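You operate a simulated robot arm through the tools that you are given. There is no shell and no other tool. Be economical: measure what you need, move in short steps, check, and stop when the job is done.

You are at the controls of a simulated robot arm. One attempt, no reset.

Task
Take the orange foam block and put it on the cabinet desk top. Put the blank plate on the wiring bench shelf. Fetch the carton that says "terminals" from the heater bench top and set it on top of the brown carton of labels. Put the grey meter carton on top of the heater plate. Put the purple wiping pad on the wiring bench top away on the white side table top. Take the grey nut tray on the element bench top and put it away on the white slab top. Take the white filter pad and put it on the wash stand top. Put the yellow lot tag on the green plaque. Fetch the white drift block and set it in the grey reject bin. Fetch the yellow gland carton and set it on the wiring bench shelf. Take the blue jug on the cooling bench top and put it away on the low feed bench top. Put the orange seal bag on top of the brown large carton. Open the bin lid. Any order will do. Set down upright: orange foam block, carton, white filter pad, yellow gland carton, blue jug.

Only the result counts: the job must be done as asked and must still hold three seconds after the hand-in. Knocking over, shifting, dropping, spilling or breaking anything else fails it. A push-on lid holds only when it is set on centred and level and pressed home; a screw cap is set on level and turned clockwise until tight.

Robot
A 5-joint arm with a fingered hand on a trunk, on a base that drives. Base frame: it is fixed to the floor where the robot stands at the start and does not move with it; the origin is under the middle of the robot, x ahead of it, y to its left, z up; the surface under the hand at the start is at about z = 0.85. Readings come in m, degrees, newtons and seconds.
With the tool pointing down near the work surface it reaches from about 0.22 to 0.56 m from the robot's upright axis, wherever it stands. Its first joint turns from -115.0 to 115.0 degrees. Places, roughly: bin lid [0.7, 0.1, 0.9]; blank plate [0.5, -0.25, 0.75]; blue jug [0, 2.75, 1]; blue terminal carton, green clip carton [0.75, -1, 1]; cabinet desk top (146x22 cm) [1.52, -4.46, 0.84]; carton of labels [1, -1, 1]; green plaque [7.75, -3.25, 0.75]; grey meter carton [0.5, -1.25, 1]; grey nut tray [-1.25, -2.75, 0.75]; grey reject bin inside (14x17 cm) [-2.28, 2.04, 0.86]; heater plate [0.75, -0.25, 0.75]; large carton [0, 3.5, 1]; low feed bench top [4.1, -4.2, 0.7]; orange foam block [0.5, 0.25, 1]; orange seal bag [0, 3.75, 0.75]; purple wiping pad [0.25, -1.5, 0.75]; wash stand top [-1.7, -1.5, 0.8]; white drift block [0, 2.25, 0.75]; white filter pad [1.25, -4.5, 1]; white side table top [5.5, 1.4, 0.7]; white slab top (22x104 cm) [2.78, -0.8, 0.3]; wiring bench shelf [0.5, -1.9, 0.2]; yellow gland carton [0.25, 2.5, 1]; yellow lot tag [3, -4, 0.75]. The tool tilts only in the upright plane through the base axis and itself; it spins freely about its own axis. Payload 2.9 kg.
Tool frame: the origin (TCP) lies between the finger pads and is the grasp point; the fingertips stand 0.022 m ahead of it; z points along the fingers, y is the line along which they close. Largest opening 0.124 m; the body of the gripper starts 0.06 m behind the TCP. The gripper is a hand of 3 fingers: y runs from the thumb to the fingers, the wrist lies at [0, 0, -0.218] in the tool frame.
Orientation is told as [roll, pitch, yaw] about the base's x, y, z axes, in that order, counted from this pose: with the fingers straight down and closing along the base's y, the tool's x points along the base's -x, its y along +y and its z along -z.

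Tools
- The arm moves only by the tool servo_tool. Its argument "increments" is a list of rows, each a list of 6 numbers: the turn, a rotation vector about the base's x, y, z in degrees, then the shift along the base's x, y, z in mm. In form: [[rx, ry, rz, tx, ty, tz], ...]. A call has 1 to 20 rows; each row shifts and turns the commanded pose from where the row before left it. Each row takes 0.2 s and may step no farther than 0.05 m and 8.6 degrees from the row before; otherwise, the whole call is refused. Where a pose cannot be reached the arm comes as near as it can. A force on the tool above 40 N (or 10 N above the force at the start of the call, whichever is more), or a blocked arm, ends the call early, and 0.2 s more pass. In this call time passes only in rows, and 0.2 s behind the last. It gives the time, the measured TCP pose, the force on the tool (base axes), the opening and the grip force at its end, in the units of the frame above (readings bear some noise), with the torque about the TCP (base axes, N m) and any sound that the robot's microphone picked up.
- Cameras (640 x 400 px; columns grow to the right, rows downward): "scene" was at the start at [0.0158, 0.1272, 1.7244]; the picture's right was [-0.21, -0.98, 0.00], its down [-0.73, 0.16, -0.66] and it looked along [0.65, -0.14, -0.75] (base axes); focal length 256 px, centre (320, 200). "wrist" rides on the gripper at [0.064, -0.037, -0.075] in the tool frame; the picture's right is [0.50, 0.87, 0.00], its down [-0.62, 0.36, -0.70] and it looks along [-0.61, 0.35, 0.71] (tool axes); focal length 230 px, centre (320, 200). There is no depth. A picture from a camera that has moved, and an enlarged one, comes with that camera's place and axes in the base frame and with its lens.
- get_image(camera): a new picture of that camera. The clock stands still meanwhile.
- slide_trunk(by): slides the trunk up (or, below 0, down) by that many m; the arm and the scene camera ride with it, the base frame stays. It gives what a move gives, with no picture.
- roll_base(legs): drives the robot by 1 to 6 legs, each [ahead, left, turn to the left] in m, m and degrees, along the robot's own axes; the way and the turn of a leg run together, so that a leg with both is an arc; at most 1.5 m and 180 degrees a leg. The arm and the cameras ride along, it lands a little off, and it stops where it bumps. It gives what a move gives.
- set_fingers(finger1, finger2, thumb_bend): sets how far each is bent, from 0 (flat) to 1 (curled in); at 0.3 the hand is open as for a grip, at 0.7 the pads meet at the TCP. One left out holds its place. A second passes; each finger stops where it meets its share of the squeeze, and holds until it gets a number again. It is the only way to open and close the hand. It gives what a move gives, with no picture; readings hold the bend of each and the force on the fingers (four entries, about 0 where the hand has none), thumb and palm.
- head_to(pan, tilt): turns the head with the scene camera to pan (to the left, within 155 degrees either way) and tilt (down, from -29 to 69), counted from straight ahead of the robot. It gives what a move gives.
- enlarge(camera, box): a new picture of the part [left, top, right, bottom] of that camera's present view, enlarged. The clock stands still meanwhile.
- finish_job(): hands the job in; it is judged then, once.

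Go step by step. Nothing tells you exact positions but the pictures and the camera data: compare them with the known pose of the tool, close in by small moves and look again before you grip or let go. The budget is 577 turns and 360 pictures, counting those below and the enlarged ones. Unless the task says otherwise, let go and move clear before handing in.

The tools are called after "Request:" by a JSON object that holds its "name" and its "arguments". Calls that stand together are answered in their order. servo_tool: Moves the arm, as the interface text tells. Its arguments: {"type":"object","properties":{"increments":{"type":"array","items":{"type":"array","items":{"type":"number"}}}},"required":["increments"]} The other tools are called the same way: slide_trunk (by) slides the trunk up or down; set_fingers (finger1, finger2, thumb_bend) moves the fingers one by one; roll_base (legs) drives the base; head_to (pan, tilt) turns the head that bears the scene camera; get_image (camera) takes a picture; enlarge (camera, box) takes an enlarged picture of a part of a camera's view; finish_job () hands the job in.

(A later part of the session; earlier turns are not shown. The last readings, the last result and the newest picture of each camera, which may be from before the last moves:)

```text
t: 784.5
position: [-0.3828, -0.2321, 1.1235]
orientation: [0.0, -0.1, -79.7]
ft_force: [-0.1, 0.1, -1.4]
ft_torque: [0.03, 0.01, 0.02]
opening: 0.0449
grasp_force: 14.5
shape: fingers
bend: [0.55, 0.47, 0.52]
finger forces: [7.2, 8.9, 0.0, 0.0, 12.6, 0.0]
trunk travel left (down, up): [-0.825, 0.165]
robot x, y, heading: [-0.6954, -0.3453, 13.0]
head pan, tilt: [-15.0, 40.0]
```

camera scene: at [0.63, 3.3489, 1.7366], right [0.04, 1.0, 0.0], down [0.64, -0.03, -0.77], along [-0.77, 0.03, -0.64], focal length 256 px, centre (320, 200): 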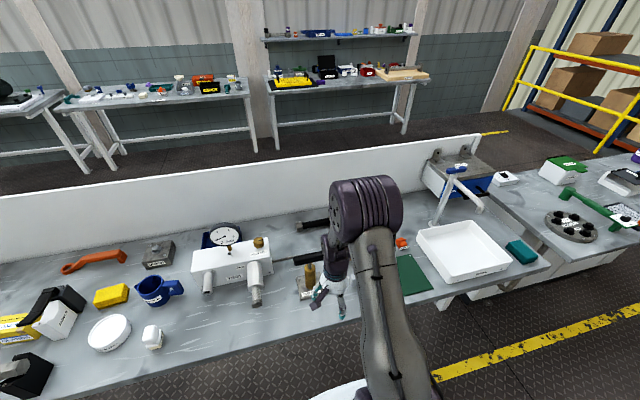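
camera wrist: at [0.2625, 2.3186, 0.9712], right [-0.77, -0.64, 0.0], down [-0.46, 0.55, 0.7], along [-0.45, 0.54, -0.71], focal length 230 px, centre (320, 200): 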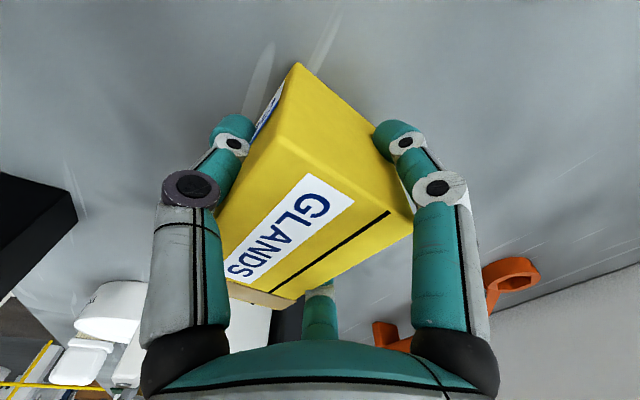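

I re-tighten the grip and check the carton's attitude.

Request:
{"name": "set_fingers", "arguments": {"finger1": 0.9, "finger2": 0.9, "thumb_bend": 0.9}}

Request:
{"name": "get_image", "arguments": {"camera": "wrist"}}

```text
t: 785.5
position: [-0.3827, -0.233, 1.1239]
orientation: [0.1, -0.1, -79.7]
ft_force: [0.3, 0.4, -2.4]
ft_torque: [0.07, 0.0, 0.0]
opening: 0.0354
grasp_force: 28.7
shape: fingers
bend: [0.56, 0.42, 0.58]
finger forces: [9.5, 21.3, 0.0, 0.0, 26.9, 0.1]
trunk travel left (down, up): [-0.825, 0.165]
robot x, y, heading: [-0.6989, -0.3473, 12.8]
head pan, tilt: [-15.0, 40.0]
```

```text
115 pictures are left
camera wrist: at [-0.43, -0.1751, 1.1994], right [0.76, 0.65, 0.0], down [0.46, -0.54, 0.7], along [0.45, -0.53, -0.71], focal length 230 px, centre (320, 200)
```

wrist: 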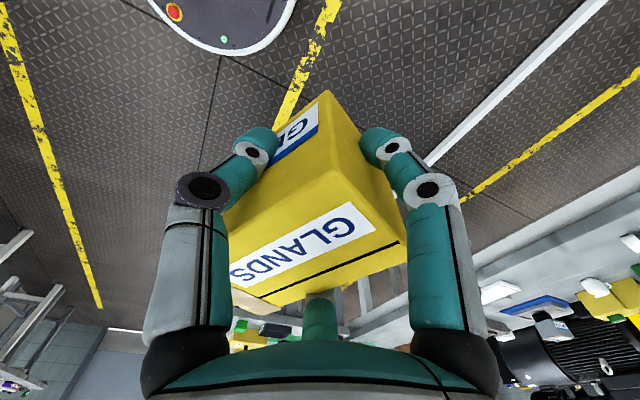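

Still level and firm. I drive to the shelf position, then lower the trunk and extend the arm outside the table before entering.

Request:
{"name": "roll_base", "arguments": {"legs": [[0, 0, -1.1], [-0.2, 0, 0], [0, -1.0, 0], [0, -1.0, 0]]}}

Request:
{"name": "slide_trunk", "arguments": {"by": -0.4}}

Request:
{"name": "slide_trunk", "arguments": {"by": -0.35}}

Request:
{"name": "servo_tool", "arguments": {"increments": [[0, 0, 0, 35, 0, -8], [0, 0, 0, 35, 0, -8], [0, 0, 0, 35, 0, -8], [0, 0, 0, 35, 0, -8], [0, 0, 0, 35, 0, -8], [0, 0, 0, 35, 0, -8]]}}

Request:
{"name": "get_image", "arguments": {"camera": "scene"}}

```text
t: 797.0
position: [-0.1844, -2.2486, 1.1244]
orientation: [0.1, -0.1, -81.0]
ft_force: [0.0, -0.6, -2.2]
ft_torque: [0.05, 0.01, 0.03]
opening: 0.0353
grasp_force: 28.7
shape: fingers
bend: [0.56, 0.42, 0.58]
finger forces: [9.5, 21.1, 0.0, 0.0, 26.8, 0.2]
trunk travel left (down, up): [-0.825, 0.165]
robot x, y, heading: [-0.4998, -2.3519, 11.8]
head pan, tilt: [-15.0, 40.0]
```

```text
t: 800.9
position: [-0.1838, -2.2482, 0.724]
orientation: [0.1, 0.0, -81.0]
ft_force: [-0.3, -0.6, -1.6]
ft_torque: [0.07, 0.01, -0.01]
opening: 0.0354
grasp_force: 28.3
shape: fingers
bend: [0.56, 0.42, 0.58]
finger forces: [9.4, 21.0, 0.1, 0.1, 26.7, 0.0]
trunk travel left (down, up): [-0.425, 0.565]
robot x, y, heading: [-0.4972, -2.3533, 11.2]
head pan, tilt: [-15.0, 40.0]
```

```text
t: 804.3
position: [-0.1839, -2.2478, 0.3745]
orientation: [0.1, 0.0, -81.0]
ft_force: [1.4, -1.1, -2.4]
ft_torque: [0.06, 0.02, -0.04]
opening: 0.035
grasp_force: 28.0
shape: fingers
bend: [0.56, 0.42, 0.58]
finger forces: [9.2, 21.0, 0.0, 0.1, 26.6, 0.1]
trunk travel left (down, up): [-0.075, 0.915]
robot x, y, heading: [-0.5027, -2.3553, 11.7]
head pan, tilt: [-15.0, 40.0]
```

```text
t: 805.7
position: [0.0269, -2.2495, 0.3246]
orientation: [0.0, 0.0, -81.0]
ft_force: [0.2, -0.3, -1.8]
ft_torque: [0.03, 0.02, -0.01]
opening: 0.0346
grasp_force: 27.9
shape: fingers
bend: [0.56, 0.41, 0.58]
finger forces: [9.2, 20.3, 0.1, 0.0, 26.0, 0.1]
trunk travel left (down, up): [-0.075, 0.915]
robot x, y, heading: [-0.4993, -2.3562, 11.4]
head pan, tilt: [-15.0, 40.0]
```

```text
114 pictures are left
camera scene: at [-0.5032, -2.2317, 0.9867], right [-0.06, -1.0, 0.0], down [-0.64, 0.04, -0.77], along [0.76, -0.05, -0.64], focal length 256 px, centre (320, 200)
```

scene: 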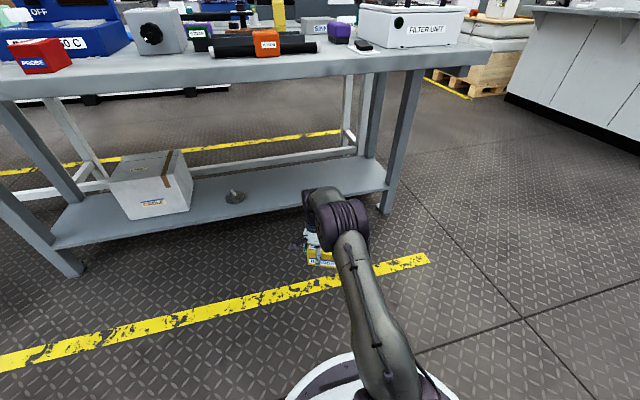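

The BLANK plate is in view on the shelf, and my lane to its right is free. I drive in.

Request:
{"name": "roll_base", "arguments": {"legs": [[0.3, 0, 0], [0.19, 0, 0]]}}

Request:
{"name": "get_image", "arguments": {"camera": "scene"}}

Request:
{"name": "get_image", "arguments": {"camera": "wrist"}}

```text
t: 808.9
position: [0.5026, -2.1538, 0.3252]
orientation: [0.0, 0.0, -81.3]
ft_force: [0.1, 0.1, -1.6]
ft_torque: [0.04, -0.02, -0.01]
opening: 0.0349
grasp_force: 28.1
shape: fingers
bend: [0.56, 0.41, 0.58]
finger forces: [9.2, 20.2, 0.0, 0.0, 26.0, 0.0]
trunk travel left (down, up): [-0.075, 0.915]
robot x, y, heading: [-0.0278, -2.2579, 11.0]
head pan, tilt: [-15.0, 40.0]
```

```text
113 pictures are left
camera scene: at [-0.0279, -2.1353, 0.9866], right [-0.06, -1.0, 0.0], down [-0.64, 0.04, -0.77], along [0.76, -0.05, -0.64], focal length 256 px, centre (320, 200)
```

scene: 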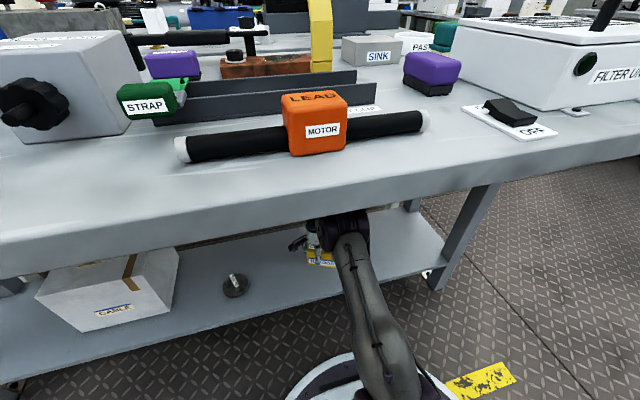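

```text
112 pictures are left
camera wrist: at [0.4563, -2.0958, 0.4004], right [0.78, 0.63, 0.0], down [0.45, -0.56, 0.7], along [0.44, -0.55, -0.71], focal length 230 px, centre (320, 200)
```

wrist: 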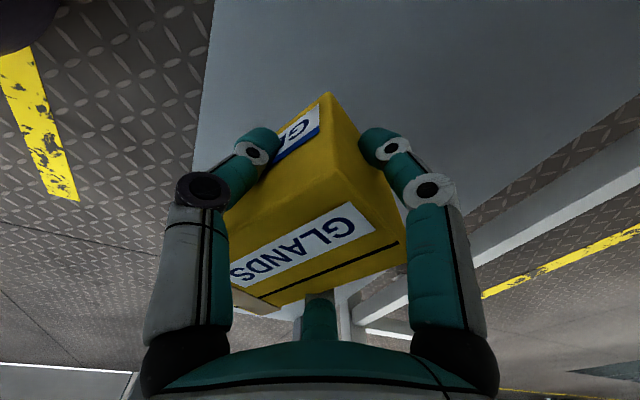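

Over the shelf with ~9 cm margin. I lower to contact.

Request:
{"name": "servo_tool", "arguments": {"increments": [[0, 0, 0, 0, 0, -35], [0, 0, 0, 0, 0, -25], [0, 0, 0, 0, 0, -8], [0, 0, 0, 0, 0, -4], [0, 0, 0, 0, 0, -4], [0, 0, 0, 0, 0, -3]]}}

```text
t: 810.2
position: [0.5021, -2.1542, 0.2471]
orientation: [0.1, 0.0, -81.3]
ft_force: [0.1, -1.0, 2.9]
ft_torque: [0.15, 0.08, 0.02]
opening: 0.0347
grasp_force: 28.4
shape: fingers
bend: [0.56, 0.41, 0.57]
finger forces: [9.7, 21.0, 0.0, 0.1, 26.1, 0.0]
trunk travel left (down, up): [-0.075, 0.915]
robot x, y, heading: [-0.0244, -2.2556, 11.3]
head pan, tilt: [-15.0, 40.0]
```

Request:
{"name": "servo_tool", "arguments": {"increments": [[0, 0, 0, 0, 0, -2]]}}

Request:
{"name": "set_fingers", "arguments": {"finger1": 0.32, "finger2": 0.32, "thumb_bend": 0.32}}

Request:
{"name": "servo_tool", "arguments": {"increments": [[0, 0, 0, 0, 0, 20], [0, 0, 0, 0, 0, 40], [0, 0, 0, 0, 0, 40]]}}

Request:
{"name": "get_image", "arguments": {"camera": "wrist"}}

```text
t: 810.6
position: [0.5024, -2.1554, 0.2472]
orientation: [0.1, -0.1, -81.1]
ft_force: [-0.4, -2.3, 12.7]
ft_torque: [0.23, 0.35, 0.07]
opening: 0.0344
grasp_force: 31.0
shape: fingers
bend: [0.56, 0.41, 0.57]
finger forces: [11.1, 23.2, 0.0, 0.1, 27.7, 0.0]
trunk travel left (down, up): [-0.075, 0.915]
robot x, y, heading: [-0.0253, -2.2582, 11.4]
head pan, tilt: [-15.0, 40.0]
```

```text
t: 811.6
position: [0.5032, -2.1555, 0.2442]
orientation: [0.0, 0.0, -81.2]
ft_force: [0.7, 0.1, 0.0]
ft_torque: [0.02, 0.03, -0.01]
opening: 0.0982
grasp_force: 0.0
shape: fingers
bend: [0.32, 0.32, 0.32]
finger forces: [0.0, 0.2, 0.1, 0.1, 0.1, 0.1]
trunk travel left (down, up): [-0.075, 0.915]
robot x, y, heading: [-0.024, -2.2611, 11.4]
head pan, tilt: [-15.0, 40.0]
```

```text
t: 812.5
position: [0.5017, -2.1542, 0.3483]
orientation: [0.1, 0.1, -81.2]
ft_force: [0.5, 0.3, -0.2]
ft_torque: [0.04, 0.02, 0.02]
opening: 0.0984
grasp_force: 0.1
shape: fingers
bend: [0.32, 0.32, 0.32]
finger forces: [0.0, 0.1, 0.0, 0.0, 0.0, 0.1]
trunk travel left (down, up): [-0.075, 0.915]
robot x, y, heading: [-0.0242, -2.2607, 11.3]
head pan, tilt: [-15.0, 40.0]
```

```text
111 pictures are left
camera wrist: at [0.4544, -2.0959, 0.4226], right [0.78, 0.63, 0.0], down [0.45, -0.56, 0.7], along [0.44, -0.55, -0.71], focal length 230 px, centre (320, 200)
```

wrist: 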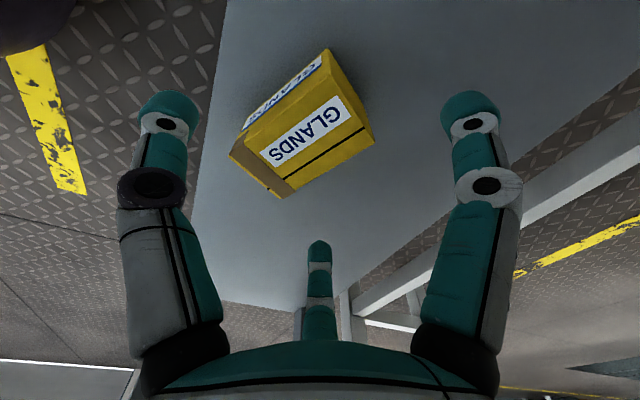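

GLANDS stands on the shelf. I back out, raise the trunk, and go to the cooling bench for the blue jug.

Request:
{"name": "roll_base", "arguments": {"legs": [[-0.5, 0, 0]]}}

Request:
{"name": "slide_trunk", "arguments": {"by": 0.4}}

Request:
{"name": "slide_trunk", "arguments": {"by": 0.35}}

Request:
{"name": "servo_tool", "arguments": {"increments": [[0, 0, 0, -45, -10, 0], [0, 0, 0, -45, -10, 10], [0, 0, 0, -40, -8, 30], [0, 0, 0, -30, -5, 40]]}}

Request:
{"name": "roll_base", "arguments": {"legs": [[-0.05, 0, 0], [0, 1.5, 0], [0, 1.5, 0], [0, 0.55, 0], [1.4, 0, 0], [0.85, 0, 0]]}}

```text
t: 815.4
position: [0.0171, -2.2548, 0.3479]
orientation: [0.0, -0.1, -81.9]
ft_force: [-0.1, 0.4, 0.1]
ft_torque: [0.02, 0.03, 0.0]
opening: 0.0983
grasp_force: 0.0
shape: fingers
bend: [0.32, 0.32, 0.32]
finger forces: [0.1, 0.0, 0.0, 0.1, 0.0, 0.0]
trunk travel left (down, up): [-0.075, 0.915]
robot x, y, heading: [-0.5098, -2.3549, 10.6]
head pan, tilt: [-15.0, 40.0]
```

```text
t: 819.2
position: [0.0182, -2.2547, 0.7476]
orientation: [0.1, 0.0, -81.8]
ft_force: [0.0, 0.0, 0.2]
ft_torque: [-0.01, 0.02, 0.0]
opening: 0.0984
grasp_force: 0.3
shape: fingers
bend: [0.32, 0.32, 0.32]
finger forces: [0.1, 0.0, 0.0, 0.0, 0.0, 0.0]
trunk travel left (down, up): [-0.475, 0.515]
robot x, y, heading: [-0.5087, -2.3538, 10.8]
head pan, tilt: [-15.0, 40.0]
```

```text
t: 822.6
position: [0.0162, -2.2538, 1.0972]
orientation: [0.1, 0.0, -81.8]
ft_force: [-0.6, 0.2, -0.4]
ft_torque: [0.02, 0.02, 0.0]
opening: 0.0985
grasp_force: 0.0
shape: fingers
bend: [0.32, 0.32, 0.32]
finger forces: [0.0, 0.0, 0.1, 0.0, 0.0, 0.0]
trunk travel left (down, up): [-0.825, 0.165]
robot x, y, heading: [-0.5077, -2.3529, 10.8]
head pan, tilt: [-15.0, 40.0]
```

```text
refused: row 3 steps farther than a row can; nothing moved
```

```text
t: 850.8
position: [1.5675, 1.5439, 1.0974]
orientation: [0.1, 0.0, -83.1]
ft_force: [-0.7, 0.2, -0.9]
ft_torque: [0.0, 0.0, -0.04]
opening: 0.0985
grasp_force: 0.1
shape: fingers
bend: [0.32, 0.32, 0.32]
finger forces: [0.0, 0.0, 0.1, 0.0, 0.1, 0.0]
trunk travel left (down, up): [-0.825, 0.165]
robot x, y, heading: [1.0443, 1.4584, 9.4]
head pan, tilt: [-15.0, 40.0]
```

The drive went well; I now retract the arm, turn around and move alongside to the jug.

Request:
{"name": "servo_tool", "arguments": {"increments": [[0, 0, 0, -45, -8, 5], [0, 0, 0, -45, -8, 10], [0, 0, 0, -40, -8, 20], [0, 0, 0, -30, -5, 30]]}}

Request:
{"name": "roll_base", "arguments": {"legs": [[0, 0, 91], [0, 0, 91], [0, -1.45, 0]]}}

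Request:
{"name": "head_to", "arguments": {"pan": 15, "tilt": 45}}

Request:
{"name": "get_image", "arguments": {"camera": "scene"}}

```text
t: 851.8
position: [1.4055, 1.5169, 1.1617]
orientation: [0.3, 0.0, -83.0]
ft_force: [-0.5, -0.1, 0.0]
ft_torque: [-0.01, 0.0, 0.01]
opening: 0.0986
grasp_force: 0.1
shape: fingers
bend: [0.32, 0.32, 0.32]
finger forces: [0.1, 0.0, 0.1, 0.0, 0.0, 0.0]
trunk travel left (down, up): [-0.825, 0.165]
robot x, y, heading: [1.0374, 1.4577, 9.6]
head pan, tilt: [-15.0, 40.0]
```

```text
t: 866.9
position: [0.3534, 2.8001, 1.1609]
orientation: [0.2, 0.1, 100.1]
ft_force: [-0.7, -0.7, -0.8]
ft_torque: [0.04, -0.04, -0.01]
opening: 0.0982
grasp_force: 0.1
shape: fingers
bend: [0.32, 0.32, 0.32]
finger forces: [0.0, 0.0, 0.1, 0.0, 0.0, 0.1]
trunk travel left (down, up): [-0.825, 0.165]
robot x, y, heading: [0.7169, 2.8813, -167.5]
head pan, tilt: [-15.0, 40.0]
```

```text
t: 867.8
position: [0.354, 2.8008, 1.1614]
orientation: [0.1, 0.0, 100.0]
ft_force: [0.1, 0.6, -0.6]
ft_torque: [0.02, 0.01, 0.0]
opening: 0.0985
grasp_force: 0.0
shape: fingers
bend: [0.32, 0.32, 0.32]
finger forces: [0.0, 0.1, 0.0, 0.1, 0.0, 0.1]
trunk travel left (down, up): [-0.825, 0.165]
robot x, y, heading: [0.7143, 2.8795, -167.3]
head pan, tilt: [15.0, 45.0]
```

```text
110 pictures are left
camera scene: at [0.7349, 2.7134, 1.7294], right [-0.46, 0.89, 0.0], down [0.63, 0.33, -0.71], along [-0.63, -0.33, -0.71], focal length 256 px, centre (320, 200)
```

scene: 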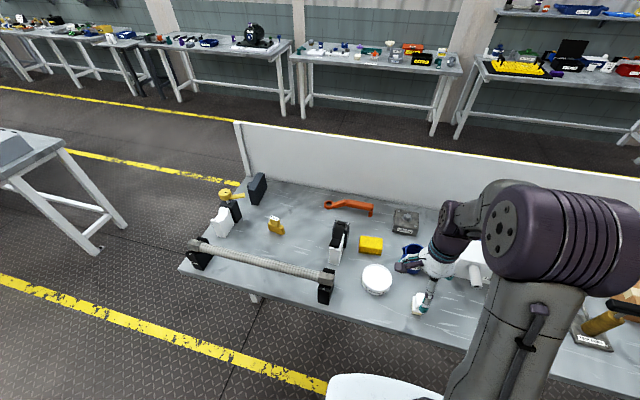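

Request:
{"name": "get_image", "arguments": {"camera": "wrist"}}

```text
109 pictures are left
camera wrist: at [0.4017, 2.7445, 1.2368], right [-0.76, -0.64, 0.0], down [-0.46, 0.54, 0.7], along [-0.45, 0.54, -0.71], focal length 230 px, centre (320, 200)
```

wrist: 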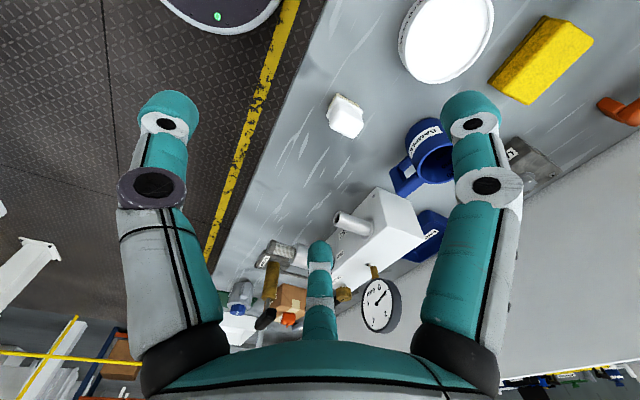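

The jug is at ~(0.117,2.790), handle toward +y. I'll grip its body with the handle between two digits: move closer, lower, then extend with a 20° turn.

Request:
{"name": "roll_base", "arguments": {"legs": [[0.12, 0, 0]]}}

Request:
{"name": "servo_tool", "arguments": {"increments": [[0, 0, 5, 0, 0, -40], [0, 0, 5, -15, 2, -35], [0, 0, 5, -35, 3, -10], [0, 0, 5, -35, 3, -5], [0, 0, 0, -30, 3, 0]]}}

Request:
{"name": "get_image", "arguments": {"camera": "wrist"}}

```text
t: 869.0
position: [0.2394, 2.7756, 1.1625]
orientation: [0.1, -0.1, 100.0]
ft_force: [0.3, -0.2, -0.3]
ft_torque: [-0.03, -0.04, 0.01]
opening: 0.0984
grasp_force: 0.1
shape: fingers
bend: [0.32, 0.32, 0.32]
finger forces: [0.1, 0.0, 0.0, 0.1, 0.0, 0.0]
trunk travel left (down, up): [-0.825, 0.165]
robot x, y, heading: [0.6024, 2.8532, -167.6]
head pan, tilt: [15.0, 45.0]
```

```text
t: 870.2
position: [0.1221, 2.7854, 1.0711]
orientation: [0.0, 0.0, 120.2]
ft_force: [-0.4, -0.5, 0.4]
ft_torque: [0.0, 0.0, 0.0]
opening: 0.0984
grasp_force: 0.1
shape: fingers
bend: [0.32, 0.32, 0.32]
finger forces: [0.0, 0.0, 0.0, 0.1, 0.1, 0.0]
trunk travel left (down, up): [-0.825, 0.165]
robot x, y, heading: [0.6029, 2.8566, -167.3]
head pan, tilt: [15.0, 45.0]
```

```text
108 pictures are left
camera wrist: at [0.1867, 2.7495, 1.146], right [-0.5, -0.87, 0.0], down [-0.62, 0.35, 0.7], along [-0.61, 0.35, -0.71], focal length 230 px, centre (320, 200)
```

wrist: 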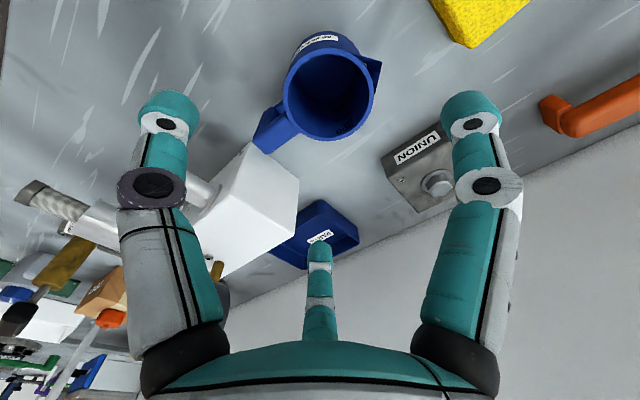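

The jug is empty, with spout at -78° and handle at 97°. I turn -15° so the digits avoid both, centre, and descend.

Request:
{"name": "servo_tool", "arguments": {"increments": [[0, 0, -7.5, -3, -6, -30], [0, 0, -7.5, 0, 0, -40], [0, 0, 0, 0, 0, -30]]}}

Request:
{"name": "get_image", "arguments": {"camera": "wrist"}}

```text
t: 871.0
position: [0.1225, 2.7815, 0.9708]
orientation: [0.1, 0.0, 105.0]
ft_force: [-0.4, -0.2, 0.1]
ft_torque: [0.0, 0.04, -0.02]
opening: 0.0986
grasp_force: 0.0
shape: fingers
bend: [0.32, 0.32, 0.32]
finger forces: [0.1, 0.1, 0.0, 0.0, 0.0, 0.0]
trunk travel left (down, up): [-0.825, 0.165]
robot x, y, heading: [0.6037, 2.8558, -167.3]
head pan, tilt: [15.0, 45.0]
```

```text
107 pictures are left
camera wrist: at [0.1753, 2.7297, 1.0464], right [-0.71, -0.71, 0.0], down [-0.5, 0.5, 0.7], along [-0.5, 0.5, -0.71], focal length 230 px, centre (320, 200)
```

wrist: 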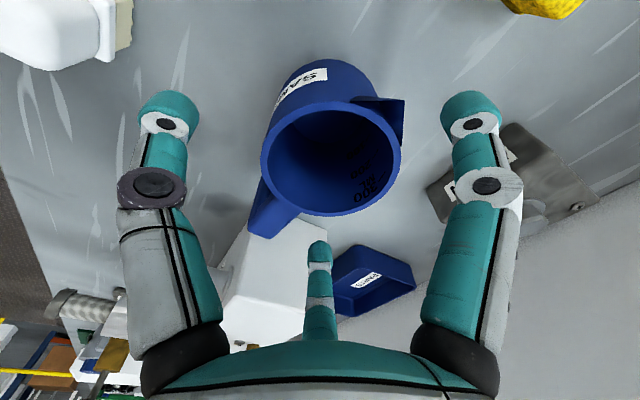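

Request:
{"name": "servo_tool", "arguments": {"increments": [[0, 0, 0, -6, -6, -20], [0, 0, 0, 0, 0, -30], [0, 0, 0, 0, 0, -25]]}}

Request:
{"name": "set_fingers", "arguments": {"finger1": 0.75, "finger2": 0.75, "thumb_bend": 0.75}}

Request:
{"name": "get_image", "arguments": {"camera": "wrist"}}

```text
t: 871.8
position: [0.1167, 2.775, 0.8982]
orientation: [0.5, 0.0, 105.1]
ft_force: [-1.6, 1.4, 11.2]
ft_torque: [0.21, -0.18, 0.07]
opening: 0.0994
grasp_force: 6.8
shape: fingers
bend: [0.32, 0.3, 0.32]
finger forces: [0.0, 7.2, 0.0, 0.1, 5.1, 0.1]
trunk travel left (down, up): [-0.825, 0.165]
robot x, y, heading: [0.6006, 2.8536, -167.3]
head pan, tilt: [15.0, 45.0]
```

```text
t: 872.8
position: [0.1185, 2.7758, 0.8993]
orientation: [0.4, 0.0, 105.2]
ft_force: [-1.7, 0.9, 37.3]
ft_torque: [0.19, -0.96, 0.01]
opening: 0.055
grasp_force: 62.6
shape: fingers
bend: [0.43, 0.32, 0.63]
finger forces: [28.9, 39.2, 0.1, 0.0, 57.8, 0.0]
trunk travel left (down, up): [-0.825, 0.165]
robot x, y, heading: [0.6069, 2.8568, -167.4]
head pan, tilt: [15.0, 45.0]
```

```text
106 pictures are left
camera wrist: at [0.1712, 2.7241, 0.9742], right [-0.71, -0.71, 0.01], down [-0.5, 0.5, 0.7], along [-0.5, 0.49, -0.71], focal length 230 px, centre (320, 200)
```

wrist: 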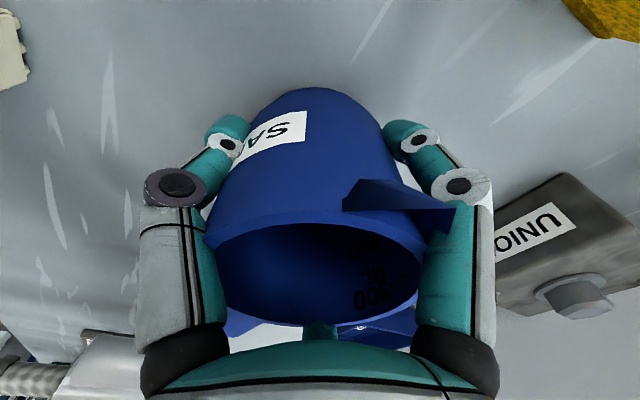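

Gripped. I lift gently and check that it stays upright.

Request:
{"name": "servo_tool", "arguments": {"increments": [[0, 0, 0, 0, 0, 12], [0, 0, 0, 0, 0, 30], [0, 0, 0, 5, 0, 45], [0, 0, 0, 20, 2, 40], [0, 0, 0, 30, 3, 30], [0, 0, 0, 30, 3, 20]]}}

Request:
{"name": "get_image", "arguments": {"camera": "wrist"}}

Request:
{"name": "get_image", "arguments": {"camera": "scene"}}

```text
t: 874.2
position: [0.2012, 2.783, 1.0734]
orientation: [0.1, -0.1, 105.1]
ft_force: [0.2, 0.8, -1.1]
ft_torque: [0.0, 0.06, 0.02]
opening: 0.0544
grasp_force: 45.0
shape: fingers
bend: [0.43, 0.32, 0.63]
finger forces: [21.4, 28.4, 0.0, 0.0, 41.2, 0.1]
trunk travel left (down, up): [-0.825, 0.165]
robot x, y, heading: [0.6021, 2.8561, -167.5]
head pan, tilt: [15.0, 45.0]
```

```text
105 pictures are left
camera wrist: at [0.2543, 2.7324, 1.1491], right [-0.71, -0.71, 0.0], down [-0.5, 0.5, 0.7], along [-0.5, 0.49, -0.71], focal length 230 px, centre (320, 200)
```

wrist: 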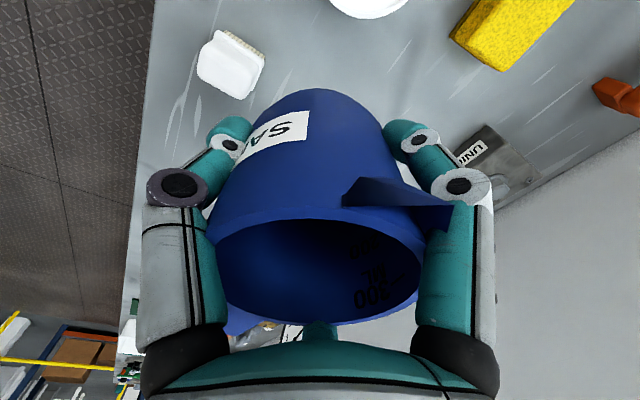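

```text
104 pictures are left
camera scene: at [0.622, 2.6878, 1.7293], right [-0.46, 0.89, 0.0], down [0.63, 0.33, -0.71], along [-0.63, -0.33, -0.71], focal length 256 px, centre (320, 200)
```

scene: 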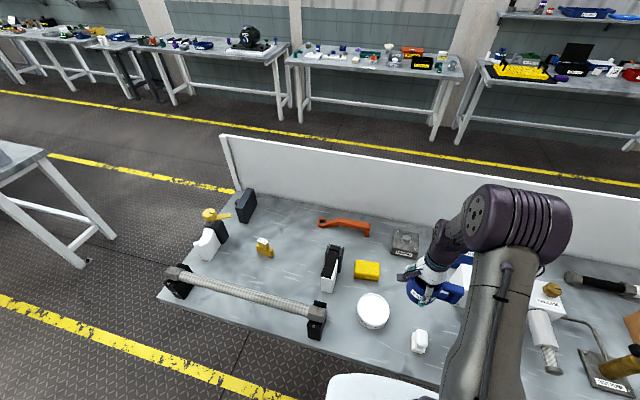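

The jug is level. I raise it a bit and drive toward the low feed bench, back around the benches.

Request:
{"name": "servo_tool", "arguments": {"increments": [[0, 0, 0, 15, 2, 30], [0, 0, 0, 15, 2, 30]]}}

Request:
{"name": "roll_base", "arguments": {"legs": [[-0.35, 0, 0], [0, 1.45, 0], [1.5, 0, 0], [0.85, 0, 0], [0, 1.5, 0], [0, 1.4, 0]]}}

```text
t: 874.8
position: [0.2304, 2.7865, 1.1354]
orientation: [0.1, 0.0, 105.1]
ft_force: [0.1, 0.3, -0.8]
ft_torque: [0.0, -0.03, 0.01]
opening: 0.054
grasp_force: 43.9
shape: fingers
bend: [0.43, 0.32, 0.63]
finger forces: [20.5, 27.6, 0.0, 0.0, 39.9, 0.0]
trunk travel left (down, up): [-0.825, 0.165]
robot x, y, heading: [0.6033, 2.8546, -167.2]
head pan, tilt: [15.0, 45.0]
```

```text
t: 908.8
position: [-0.8634, -1.8868, 1.1337]
orientation: [0.1, 0.0, 103.2]
ft_force: [-0.3, 0.1, -0.9]
ft_torque: [-0.01, -0.01, 0.02]
opening: 0.0541
grasp_force: 43.6
shape: fingers
bend: [0.43, 0.32, 0.63]
finger forces: [20.5, 27.5, 0.0, 0.0, 39.3, 0.0]
trunk travel left (down, up): [-0.825, 0.165]
robot x, y, heading: [-0.4843, -1.8293, -169.3]
head pan, tilt: [15.0, 45.0]
```

Request:
{"name": "roll_base", "arguments": {"legs": [[0, 1.5, 0], [0, 0.4, 0], [0, 0, 90], [0, 0, 90], [1.5, 0, 0], [1.5, 0, 0]]}}

Request:
{"name": "roll_base", "arguments": {"legs": [[0.5, 0, 0], [0, 0, -89], [0.25, 0, 0]]}}

Request:
{"name": "head_to", "arguments": {"pan": 0, "tilt": 45}}

Request:
{"name": "get_image", "arguments": {"camera": "scene"}}

```text
t: 940.1
position: [3.1641, -2.8606, 1.1336]
orientation: [0.2, 0.0, -73.1]
ft_force: [-0.1, -0.8, -1.1]
ft_torque: [0.05, 0.0, -0.01]
opening: 0.0535
grasp_force: 39.3
shape: fingers
bend: [0.43, 0.32, 0.63]
finger forces: [19.4, 25.6, 0.1, 0.0, 33.5, 0.1]
trunk travel left (down, up): [-0.825, 0.165]
robot x, y, heading: [2.7939, -2.9421, 14.2]
head pan, tilt: [15.0, 45.0]
```

```text
t: 948.2
position: [3.4288, -3.4262, 1.1347]
orientation: [0.0, -0.2, -162.0]
ft_force: [0.5, -0.1, -0.4]
ft_torque: [-0.01, -0.03, -0.01]
opening: 0.053
grasp_force: 37.8
shape: fingers
bend: [0.43, 0.32, 0.63]
finger forces: [18.9, 24.7, 0.0, 0.0, 31.4, 0.1]
trunk travel left (down, up): [-0.825, 0.165]
robot x, y, heading: [3.3449, -3.0567, -74.5]
head pan, tilt: [15.0, 45.0]
```

```text
t: 949.0
position: [3.4293, -3.4259, 1.1336]
orientation: [0.1, 0.0, -162.0]
ft_force: [0.3, -0.5, -0.8]
ft_torque: [0.02, -0.01, 0.02]
opening: 0.0533
grasp_force: 37.3
shape: fingers
bend: [0.43, 0.32, 0.63]
finger forces: [18.8, 24.7, 0.0, 0.0, 31.4, 0.1]
trunk travel left (down, up): [-0.825, 0.165]
robot x, y, heading: [3.3427, -3.0532, -74.4]
head pan, tilt: [0.0, 45.0]
```

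```text
103 pictures are left
camera scene: at [3.487, -3.0393, 1.7294], right [-0.96, -0.27, 0.0], down [-0.19, 0.68, -0.71], along [0.19, -0.68, -0.71], focal length 256 px, centre (320, 200)
```

scene: 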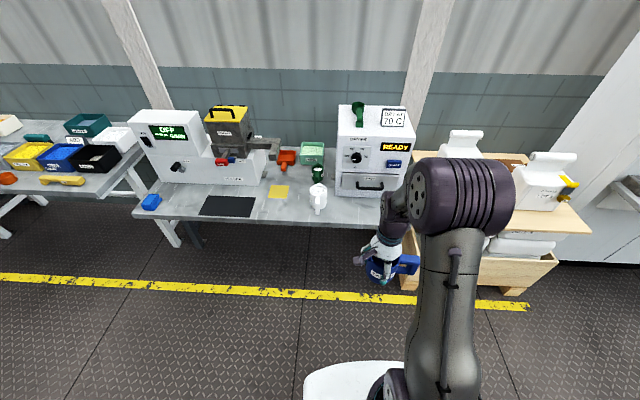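

The strip in front of the dryer is free; spot (3.45,-4.01). I drive closer, lower the trunk 0.15 m, and bring the jug over.

Request:
{"name": "roll_base", "arguments": {"legs": [[0.46, 0, 0]]}}

Request:
{"name": "slide_trunk", "arguments": {"by": -0.15}}

Request:
{"name": "servo_tool", "arguments": {"increments": [[0, 0, 0, -26, -32, -15], [0, 0, 0, -26, -32, -15], [0, 0, 0, -26, -32, -15], [0, 0, 0, -24, -30, -20], [0, 0, 0, 0, 0, -40], [0, 0, 0, 0, 0, -35]]}}

Request:
{"name": "get_image", "arguments": {"camera": "scene"}}

Request:
{"name": "get_image", "arguments": {"camera": "wrist"}}

```text
t: 951.8
position: [3.5599, -3.8763, 1.1345]
orientation: [0.0, 0.0, -161.4]
ft_force: [0.4, -0.2, -1.2]
ft_torque: [-0.01, -0.01, 0.0]
opening: 0.053
grasp_force: 37.2
shape: fingers
bend: [0.43, 0.32, 0.63]
finger forces: [18.9, 24.7, 0.0, 0.0, 31.2, 0.0]
trunk travel left (down, up): [-0.825, 0.165]
robot x, y, heading: [3.4681, -3.5083, -74.0]
head pan, tilt: [0.0, 45.0]
```

```text
t: 953.5
position: [3.5604, -3.8764, 0.984]
orientation: [0.1, 0.0, -161.5]
ft_force: [-0.4, 0.4, -1.0]
ft_torque: [-0.03, -0.03, -0.01]
opening: 0.0532
grasp_force: 37.3
shape: fingers
bend: [0.43, 0.32, 0.63]
finger forces: [18.9, 24.8, 0.0, 0.1, 31.1, 0.0]
trunk travel left (down, up): [-0.675, 0.315]
robot x, y, heading: [3.4663, -3.5089, -73.9]
head pan, tilt: [0.0, 45.0]
```

```text
t: 954.9
position: [3.4593, -4.0054, 0.8421]
orientation: [0.1, -0.1, -161.5]
ft_force: [0.3, 0.7, -0.5]
ft_torque: [-0.01, 0.02, 0.01]
opening: 0.0528
grasp_force: 35.5
shape: fingers
bend: [0.43, 0.32, 0.63]
finger forces: [17.8, 23.8, 0.0, 0.0, 29.5, 0.0]
trunk travel left (down, up): [-0.675, 0.315]
robot x, y, heading: [3.4671, -3.5059, -74.1]
head pan, tilt: [0.0, 45.0]
```

```text
102 pictures are left
camera scene: at [3.6137, -3.4903, 1.5795], right [-0.96, -0.28, 0.0], down [-0.19, 0.68, -0.71], along [0.2, -0.68, -0.71], focal length 256 px, centre (320, 200)
```

scene: 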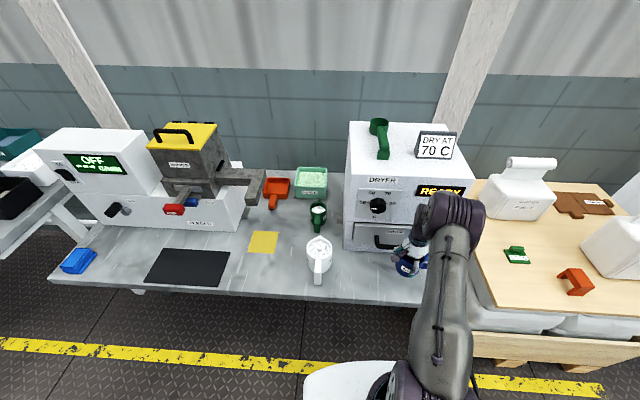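

```text
101 pictures are left
camera wrist: at [3.5085, -3.9489, 0.9175], right [0.75, -0.66, 0.0], down [-0.47, -0.53, 0.7], along [-0.46, -0.53, -0.71], focal length 230 px, centre (320, 200)
```

wrist: 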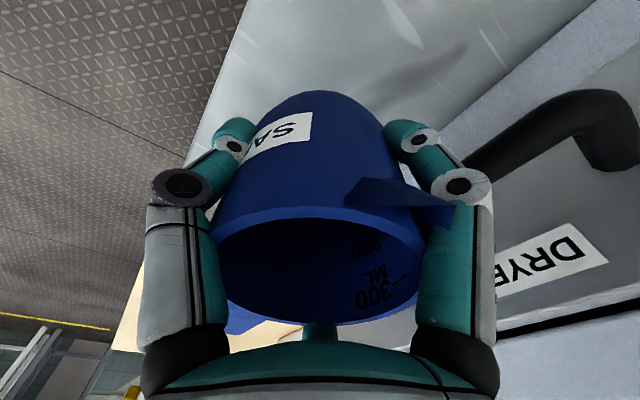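

Good spot; I shift 1 cm toward me for clearance from the dryer handle and lower to contact.

Request:
{"name": "servo_tool", "arguments": {"increments": [[0, 0, 0, 0, 10, -30], [0, 0, 0, 0, 0, -30], [0, 0, 0, 0, 0, -20], [0, 0, 0, 0, 0, -6], [0, 0, 0, 0, 0, -4], [0, 0, 0, 0, 0, -4]]}}

```text
t: 956.3
position: [3.4573, -3.9937, 0.752]
orientation: [0.3, -0.1, -161.5]
ft_force: [0.8, -1.2, 11.7]
ft_torque: [0.31, 0.09, 0.02]
opening: 0.0527
grasp_force: 38.1
shape: fingers
bend: [0.43, 0.32, 0.63]
finger forces: [18.9, 26.5, 0.1, 0.0, 30.6, 0.0]
trunk travel left (down, up): [-0.675, 0.315]
robot x, y, heading: [3.4691, -3.5037, -74.0]
head pan, tilt: [0.0, 45.0]
```

Contact at the expected height. I open and rise.

Request:
{"name": "set_fingers", "arguments": {"finger1": 0.3, "finger2": 0.25, "thumb_bend": 0.3}}

Request:
{"name": "servo_tool", "arguments": {"increments": [[0, 0, 0, 0, 0, 15], [0, 0, 0, 0, 0, 40], [0, 0, 0, 0, 0, 45], [0, 0, 0, 0, 0, 45], [0, 0, 0, 0, 30, 40]]}}

Request:
{"name": "get_image", "arguments": {"camera": "wrist"}}

```text
t: 957.3
position: [3.4574, -3.9929, 0.7495]
orientation: [0.1, 0.0, -161.6]
ft_force: [0.0, -0.4, 1.0]
ft_torque: [0.01, 0.01, 0.0]
opening: 0.1038
grasp_force: 0.5
shape: fingers
bend: [0.3, 0.25, 0.3]
finger forces: [0.1, 0.7, 0.0, 0.0, 0.1, 0.0]
trunk travel left (down, up): [-0.675, 0.315]
robot x, y, heading: [3.4667, -3.5106, -74.0]
head pan, tilt: [0.0, 45.0]
```

```text
t: 958.5
position: [3.457, -3.9609, 0.934]
orientation: [0.1, 0.0, -161.5]
ft_force: [0.4, -0.3, 0.0]
ft_torque: [-0.02, 0.0, -0.01]
opening: 0.1038
grasp_force: 0.2
shape: fingers
bend: [0.3, 0.25, 0.3]
finger forces: [0.0, 0.1, 0.0, 0.0, 0.0, 0.1]
trunk travel left (down, up): [-0.675, 0.315]
robot x, y, heading: [3.4705, -3.5101, -74.1]
head pan, tilt: [0.0, 45.0]
```

```text
100 pictures are left
camera wrist: at [3.507, -3.9042, 1.0096], right [0.75, -0.66, 0.0], down [-0.47, -0.53, 0.7], along [-0.47, -0.53, -0.71], focal length 230 px, centre (320, 200)
```

wrist: 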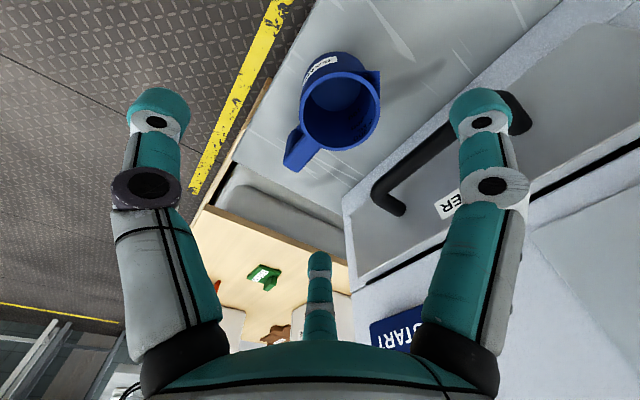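

The jug stands on the low feed bench. Last item: the purple WIPING pad. I drive back to the aisle side of the wiring bench.

Request:
{"name": "slide_trunk", "arguments": {"by": 0.15}}

Request:
{"name": "roll_base", "arguments": {"legs": [[-0.45, 0, 0], [0, 0, -94.5], [1.5, 0, 0], [1.5, 0, 0], [0.4, 0, 0]]}}

```text
t: 960.3
position: [3.4567, -3.9633, 1.0832]
orientation: [0.1, 0.0, -161.5]
ft_force: [0.0, -0.8, 0.9]
ft_torque: [0.03, 0.01, 0.0]
opening: 0.1034
grasp_force: 0.1
shape: fingers
bend: [0.3, 0.25, 0.3]
finger forces: [0.0, 0.0, 0.1, 0.1, 0.0, 0.0]
trunk travel left (down, up): [-0.825, 0.165]
robot x, y, heading: [3.4672, -3.5068, -74.3]
head pan, tilt: [0.0, 45.0]
```

```text
t: 983.2
position: [-0.4538, -3.7047, 1.0827]
orientation: [0.2, 0.0, 103.5]
ft_force: [-0.8, -0.6, 0.4]
ft_torque: [0.0, 0.0, 0.0]
opening: 0.1036
grasp_force: 0.1
shape: fingers
bend: [0.3, 0.25, 0.3]
finger forces: [0.1, 0.0, 0.0, 0.1, 0.1, 0.1]
trunk travel left (down, up): [-0.825, 0.165]
robot x, y, heading: [0.003, -3.7553, -169.2]
head pan, tilt: [0.0, 45.0]
```

Request:
{"name": "roll_base", "arguments": {"legs": [[0, 0, 90], [0, 0, 90.7], [0, 1.4, 0], [0, 0.85, 0]]}}

Request:
{"name": "head_to", "arguments": {"pan": 10, "tilt": 45}}

Request:
{"name": "get_image", "arguments": {"camera": "scene"}}

```text
t: 1002.1
position: [-0.0496, -1.5816, 1.0841]
orientation: [0.0, 0.0, -75.0]
ft_force: [0.6, 0.3, 0.0]
ft_torque: [0.0, -0.01, -0.01]
opening: 0.1039
grasp_force: 0.2
shape: fingers
bend: [0.3, 0.25, 0.3]
finger forces: [0.1, 0.0, 0.1, 0.0, 0.0, 0.0]
trunk travel left (down, up): [-0.825, 0.165]
robot x, y, heading: [-0.5054, -1.5416, 12.7]
head pan, tilt: [0.0, 45.0]
```

```text
t: 1002.8
position: [-0.0501, -1.5823, 1.0829]
orientation: [0.0, 0.0, -75.0]
ft_force: [-0.1, 0.7, -0.4]
ft_torque: [0.04, -0.02, 0.0]
opening: 0.1039
grasp_force: 0.1
shape: fingers
bend: [0.3, 0.25, 0.3]
finger forces: [0.0, 0.0, 0.0, 0.1, 0.1, 0.0]
trunk travel left (down, up): [-0.825, 0.165]
robot x, y, heading: [-0.5054, -1.5415, 12.5]
head pan, tilt: [10.0, 45.0]
```

```text
99 pictures are left
camera scene: at [-0.5194, -1.3839, 1.7294], right [0.38, -0.92, 0.0], down [-0.65, -0.27, -0.71], along [0.65, 0.27, -0.71], focal length 256 px, centre (320, 200)
```

scene: 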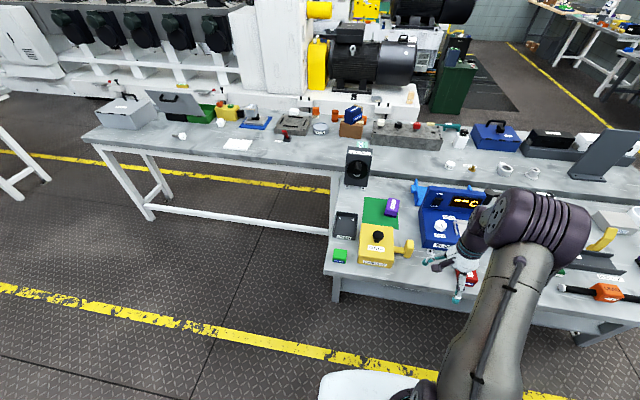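

All earlier placements look intact. I raise the arm slightly, line it up with the pad and drive in.

Request:
{"name": "servo_tool", "arguments": {"increments": [[0, 0, 0, -10, 35, 25], [0, 0, 0, -10, 35, 25]]}}

Request:
{"name": "roll_base", "arguments": {"legs": [[0.34, 0, 0]]}}

Request:
{"name": "get_image", "arguments": {"camera": "wrist"}}

```text
t: 1003.4
position: [-0.0695, -1.5098, 1.1322]
orientation: [0.2, -0.1, -75.1]
ft_force: [-0.9, -0.4, 0.4]
ft_torque: [0.03, -0.04, 0.0]
opening: 0.1035
grasp_force: 0.0
shape: fingers
bend: [0.3, 0.25, 0.3]
finger forces: [0.1, 0.1, 0.0, 0.0, 0.0, 0.0]
trunk travel left (down, up): [-0.825, 0.165]
robot x, y, heading: [-0.5031, -1.5459, 12.5]
head pan, tilt: [10.0, 45.0]
```

```text
t: 1005.6
position: [0.2607, -1.4392, 1.1325]
orientation: [0.1, 0.0, -75.1]
ft_force: [0.6, 0.4, -0.1]
ft_torque: [-0.01, 0.0, -0.02]
opening: 0.1038
grasp_force: 0.2
shape: fingers
bend: [0.3, 0.25, 0.3]
finger forces: [0.1, 0.1, 0.1, 0.1, 0.0, 0.0]
trunk travel left (down, up): [-0.825, 0.165]
robot x, y, heading: [-0.1717, -1.4722, 12.5]
head pan, tilt: [10.0, 45.0]
```

```text
98 pictures are left
camera wrist: at [0.2086, -1.386, 1.2073], right [0.71, 0.7, 0.0], down [0.5, -0.51, 0.7], along [0.5, -0.5, -0.71], focal length 230 px, centre (320, 200)
```

wrist: 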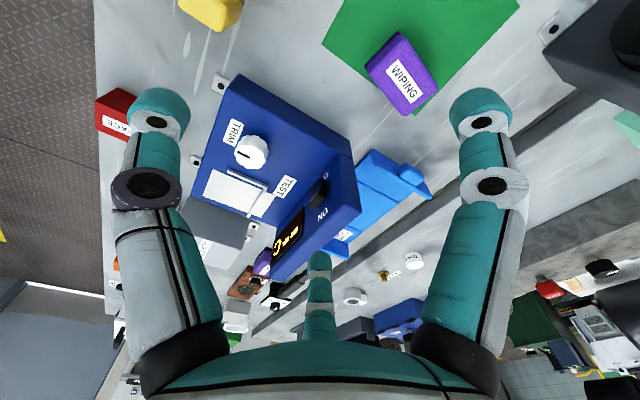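

WIPING is ~0.09 × 0.05 m at (0.358,-1.379), aligned with x. I move 6 cm closer, turn the hand 77° and come over it.

Request:
{"name": "roll_base", "arguments": {"legs": [[0.06, 0, 0]]}}

Request:
{"name": "servo_tool", "arguments": {"increments": [[0, 0, 7.7, 4, 5, 0], [0, 0, 7.7, 4, 5, 0], [0, 0, 7.7, 4, 5, 0], [0, 0, 7.7, 4, 5, 0], [0, 0, 7.7, 4, 5, 0], [0, 0, 7.7, 4, 5, -15], [0, 0, 7.7, 4, 5, -20], [0, 0, 7.7, 4, 5, -25], [0, 0, 7.7, 4, 5, -30], [0, 0, 7.7, 2, 5, -30]]}}

Request:
{"name": "get_image", "arguments": {"camera": "wrist"}}

```text
t: 1006.6
position: [0.3168, -1.4281, 1.1333]
orientation: [0.0, 0.1, -75.2]
ft_force: [-0.1, 0.2, -0.2]
ft_torque: [0.04, 0.0, -0.02]
opening: 0.1035
grasp_force: 0.0
shape: fingers
bend: [0.3, 0.25, 0.3]
finger forces: [0.0, 0.0, 0.0, 0.1, 0.1, 0.1]
trunk travel left (down, up): [-0.825, 0.165]
robot x, y, heading: [-0.1161, -1.4594, 12.2]
head pan, tilt: [10.0, 45.0]
```

```text
t: 1008.8
position: [0.3594, -1.3755, 1.01]
orientation: [0.1, 0.0, 2.0]
ft_force: [-0.2, -1.2, -0.4]
ft_torque: [0.02, 0.0, 0.04]
opening: 0.1036
grasp_force: 0.1
shape: fingers
bend: [0.3, 0.25, 0.3]
finger forces: [0.1, 0.0, 0.1, 0.1, 0.1, 0.0]
trunk travel left (down, up): [-0.825, 0.165]
robot x, y, heading: [-0.1177, -1.4588, 12.6]
head pan, tilt: [10.0, 45.0]
```

```text
97 pictures are left
camera wrist: at [0.2964, -1.4141, 1.0853], right [-0.53, 0.85, 0.0], down [0.6, 0.38, 0.7], along [0.6, 0.37, -0.71], focal length 230 px, centre (320, 200)
```

wrist: 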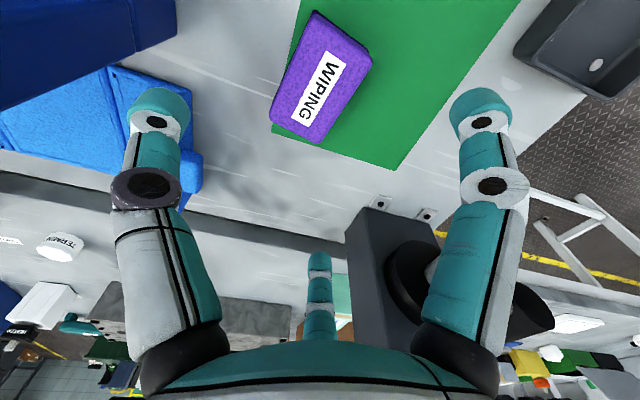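

Request:
{"name": "servo_tool", "arguments": {"increments": [[0, 0, 0, -14, 0, -30], [0, 0, 0, 0, 0, -45], [0, 0, 0, 0, 0, -46]]}}

Request:
{"name": "set_fingers", "arguments": {"finger1": 0.75, "finger2": 0.75, "thumb_bend": 0.75}}

Request:
{"name": "servo_tool", "arguments": {"increments": [[0, 0, 0, 0, 0, 20], [0, 0, 0, 0, 0, 45], [0, 0, 0, -10, 0, 45], [0, 0, 0, -25, -5, 40], [0, 0, 0, -30, -5, 35], [0, 0, 0, -30, -5, 35]]}}

Request:
{"name": "get_image", "arguments": {"camera": "wrist"}}

```text
t: 1009.6
position: [0.3445, -1.3785, 0.8902]
orientation: [0.1, 0.0, 1.9]
ft_force: [0.2, -0.4, 1.2]
ft_torque: [0.01, 0.01, -0.02]
opening: 0.1035
grasp_force: 0.0
shape: fingers
bend: [0.3, 0.25, 0.3]
finger forces: [0.0, 0.1, 0.0, 0.1, 0.0, 0.0]
trunk travel left (down, up): [-0.825, 0.165]
robot x, y, heading: [-0.1179, -1.4586, 12.6]
head pan, tilt: [10.0, 45.0]
```

```text
t: 1010.6
position: [0.3455, -1.378, 0.8914]
orientation: [0.1, 0.0, 1.8]
ft_force: [0.5, 0.3, 0.4]
ft_torque: [-0.01, 0.0, -0.03]
opening: 0.0453
grasp_force: 15.9
shape: fingers
bend: [0.52, 0.46, 0.54]
finger forces: [8.1, 8.4, 0.0, 0.1, 14.9, 0.1]
trunk travel left (down, up): [-0.825, 0.165]
robot x, y, heading: [-0.115, -1.4547, 12.4]
head pan, tilt: [10.0, 45.0]
```

```text
t: 1012.0
position: [0.2447, -1.3925, 1.1127]
orientation: [0.0, 0.0, 1.9]
ft_force: [0.8, 0.0, -0.6]
ft_torque: [0.0, -0.01, 0.01]
opening: 0.0449
grasp_force: 16.1
shape: fingers
bend: [0.52, 0.46, 0.54]
finger forces: [8.2, 8.5, 0.1, 0.1, 14.5, 0.1]
trunk travel left (down, up): [-0.825, 0.165]
robot x, y, heading: [-0.1182, -1.4562, 12.3]
head pan, tilt: [10.0, 45.0]
```

```text
96 pictures are left
camera wrist: at [0.1818, -1.4309, 1.1885], right [-0.53, 0.85, 0.0], down [0.61, 0.37, 0.7], along [0.6, 0.37, -0.71], focal length 230 px, centre (320, 200)
```

wrist: 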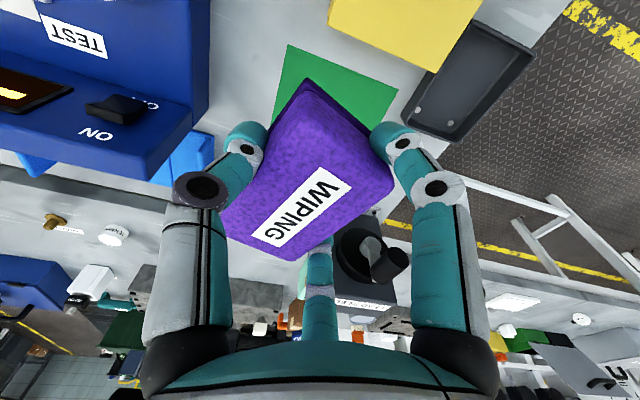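

The pad is held. I drive out via the wall lane toward the far-side aisle of the machine.

Request:
{"name": "roll_base", "arguments": {"legs": [[-0.4, 0, 0], [0, -1.5, 0], [0, -0.8, 0], [1.5, 0, 0], [1.5, 0, 0]]}}

```text
t: 1039.5
position: [3.2951, -3.0638, 1.1118]
orientation: [0.0, 0.1, 2.0]
ft_force: [-0.1, 0.5, -0.9]
ft_torque: [0.01, -0.01, 0.02]
opening: 0.0448
grasp_force: 15.9
shape: fingers
bend: [0.52, 0.46, 0.54]
finger forces: [8.3, 8.6, 0.0, 0.0, 14.5, 0.0]
trunk travel left (down, up): [-0.825, 0.165]
robot x, y, heading: [2.9341, -3.132, 12.5]
head pan, tilt: [10.0, 45.0]
```

Request:
{"name": "roll_base", "arguments": {"legs": [[1.5, 0, 0], [1.5, 0, 0], [0.9, 0, 0], [0, 0, 90], [0, 0, 89]]}}

Request:
{"name": "head_to", "arguments": {"pan": -75, "tilt": 25}}

Request:
{"name": "get_image", "arguments": {"camera": "scene"}}

```text
t: 1065.8
position: [6.3686, -2.4252, 1.1131]
orientation: [0.0, 0.0, -177.9]
ft_force: [0.0, -0.3, -0.2]
ft_torque: [-0.01, -0.03, 0.01]
opening: 0.044
grasp_force: 14.7
shape: fingers
bend: [0.53, 0.46, 0.54]
finger forces: [7.8, 8.4, 0.0, 0.0, 14.5, 0.0]
trunk travel left (down, up): [-0.825, 0.165]
robot x, y, heading: [6.7332, -2.362, -167.6]
head pan, tilt: [10.0, 45.0]
```

```text
t: 1067.4
position: [6.3698, -2.4253, 1.112]
orientation: [0.0, 0.1, -178.0]
ft_force: [0.3, -1.0, -0.3]
ft_torque: [-0.04, -0.04, 0.04]
opening: 0.0441
grasp_force: 15.3
shape: fingers
bend: [0.53, 0.46, 0.54]
finger forces: [7.7, 8.3, 0.1, 0.0, 14.5, 0.0]
trunk travel left (down, up): [-0.825, 0.165]
robot x, y, heading: [6.73, -2.3606, -167.6]
head pan, tilt: [-75.0, 25.0]
```

```text
95 pictures are left
camera scene: at [6.7779, -2.4071, 1.76], right [0.89, 0.46, 0.0], down [0.2, -0.37, -0.91], along [-0.42, 0.8, -0.42], focal length 256 px, centre (320, 200)
```

scene: 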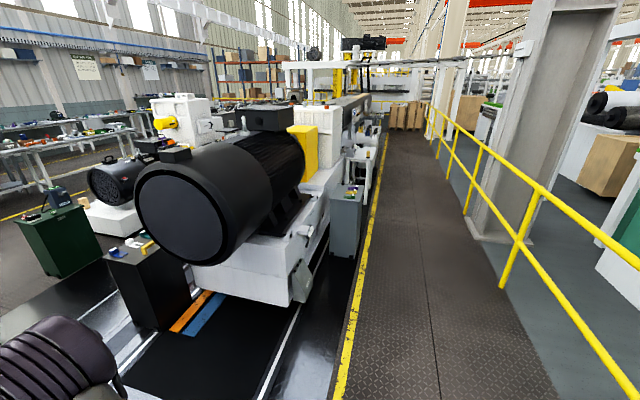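

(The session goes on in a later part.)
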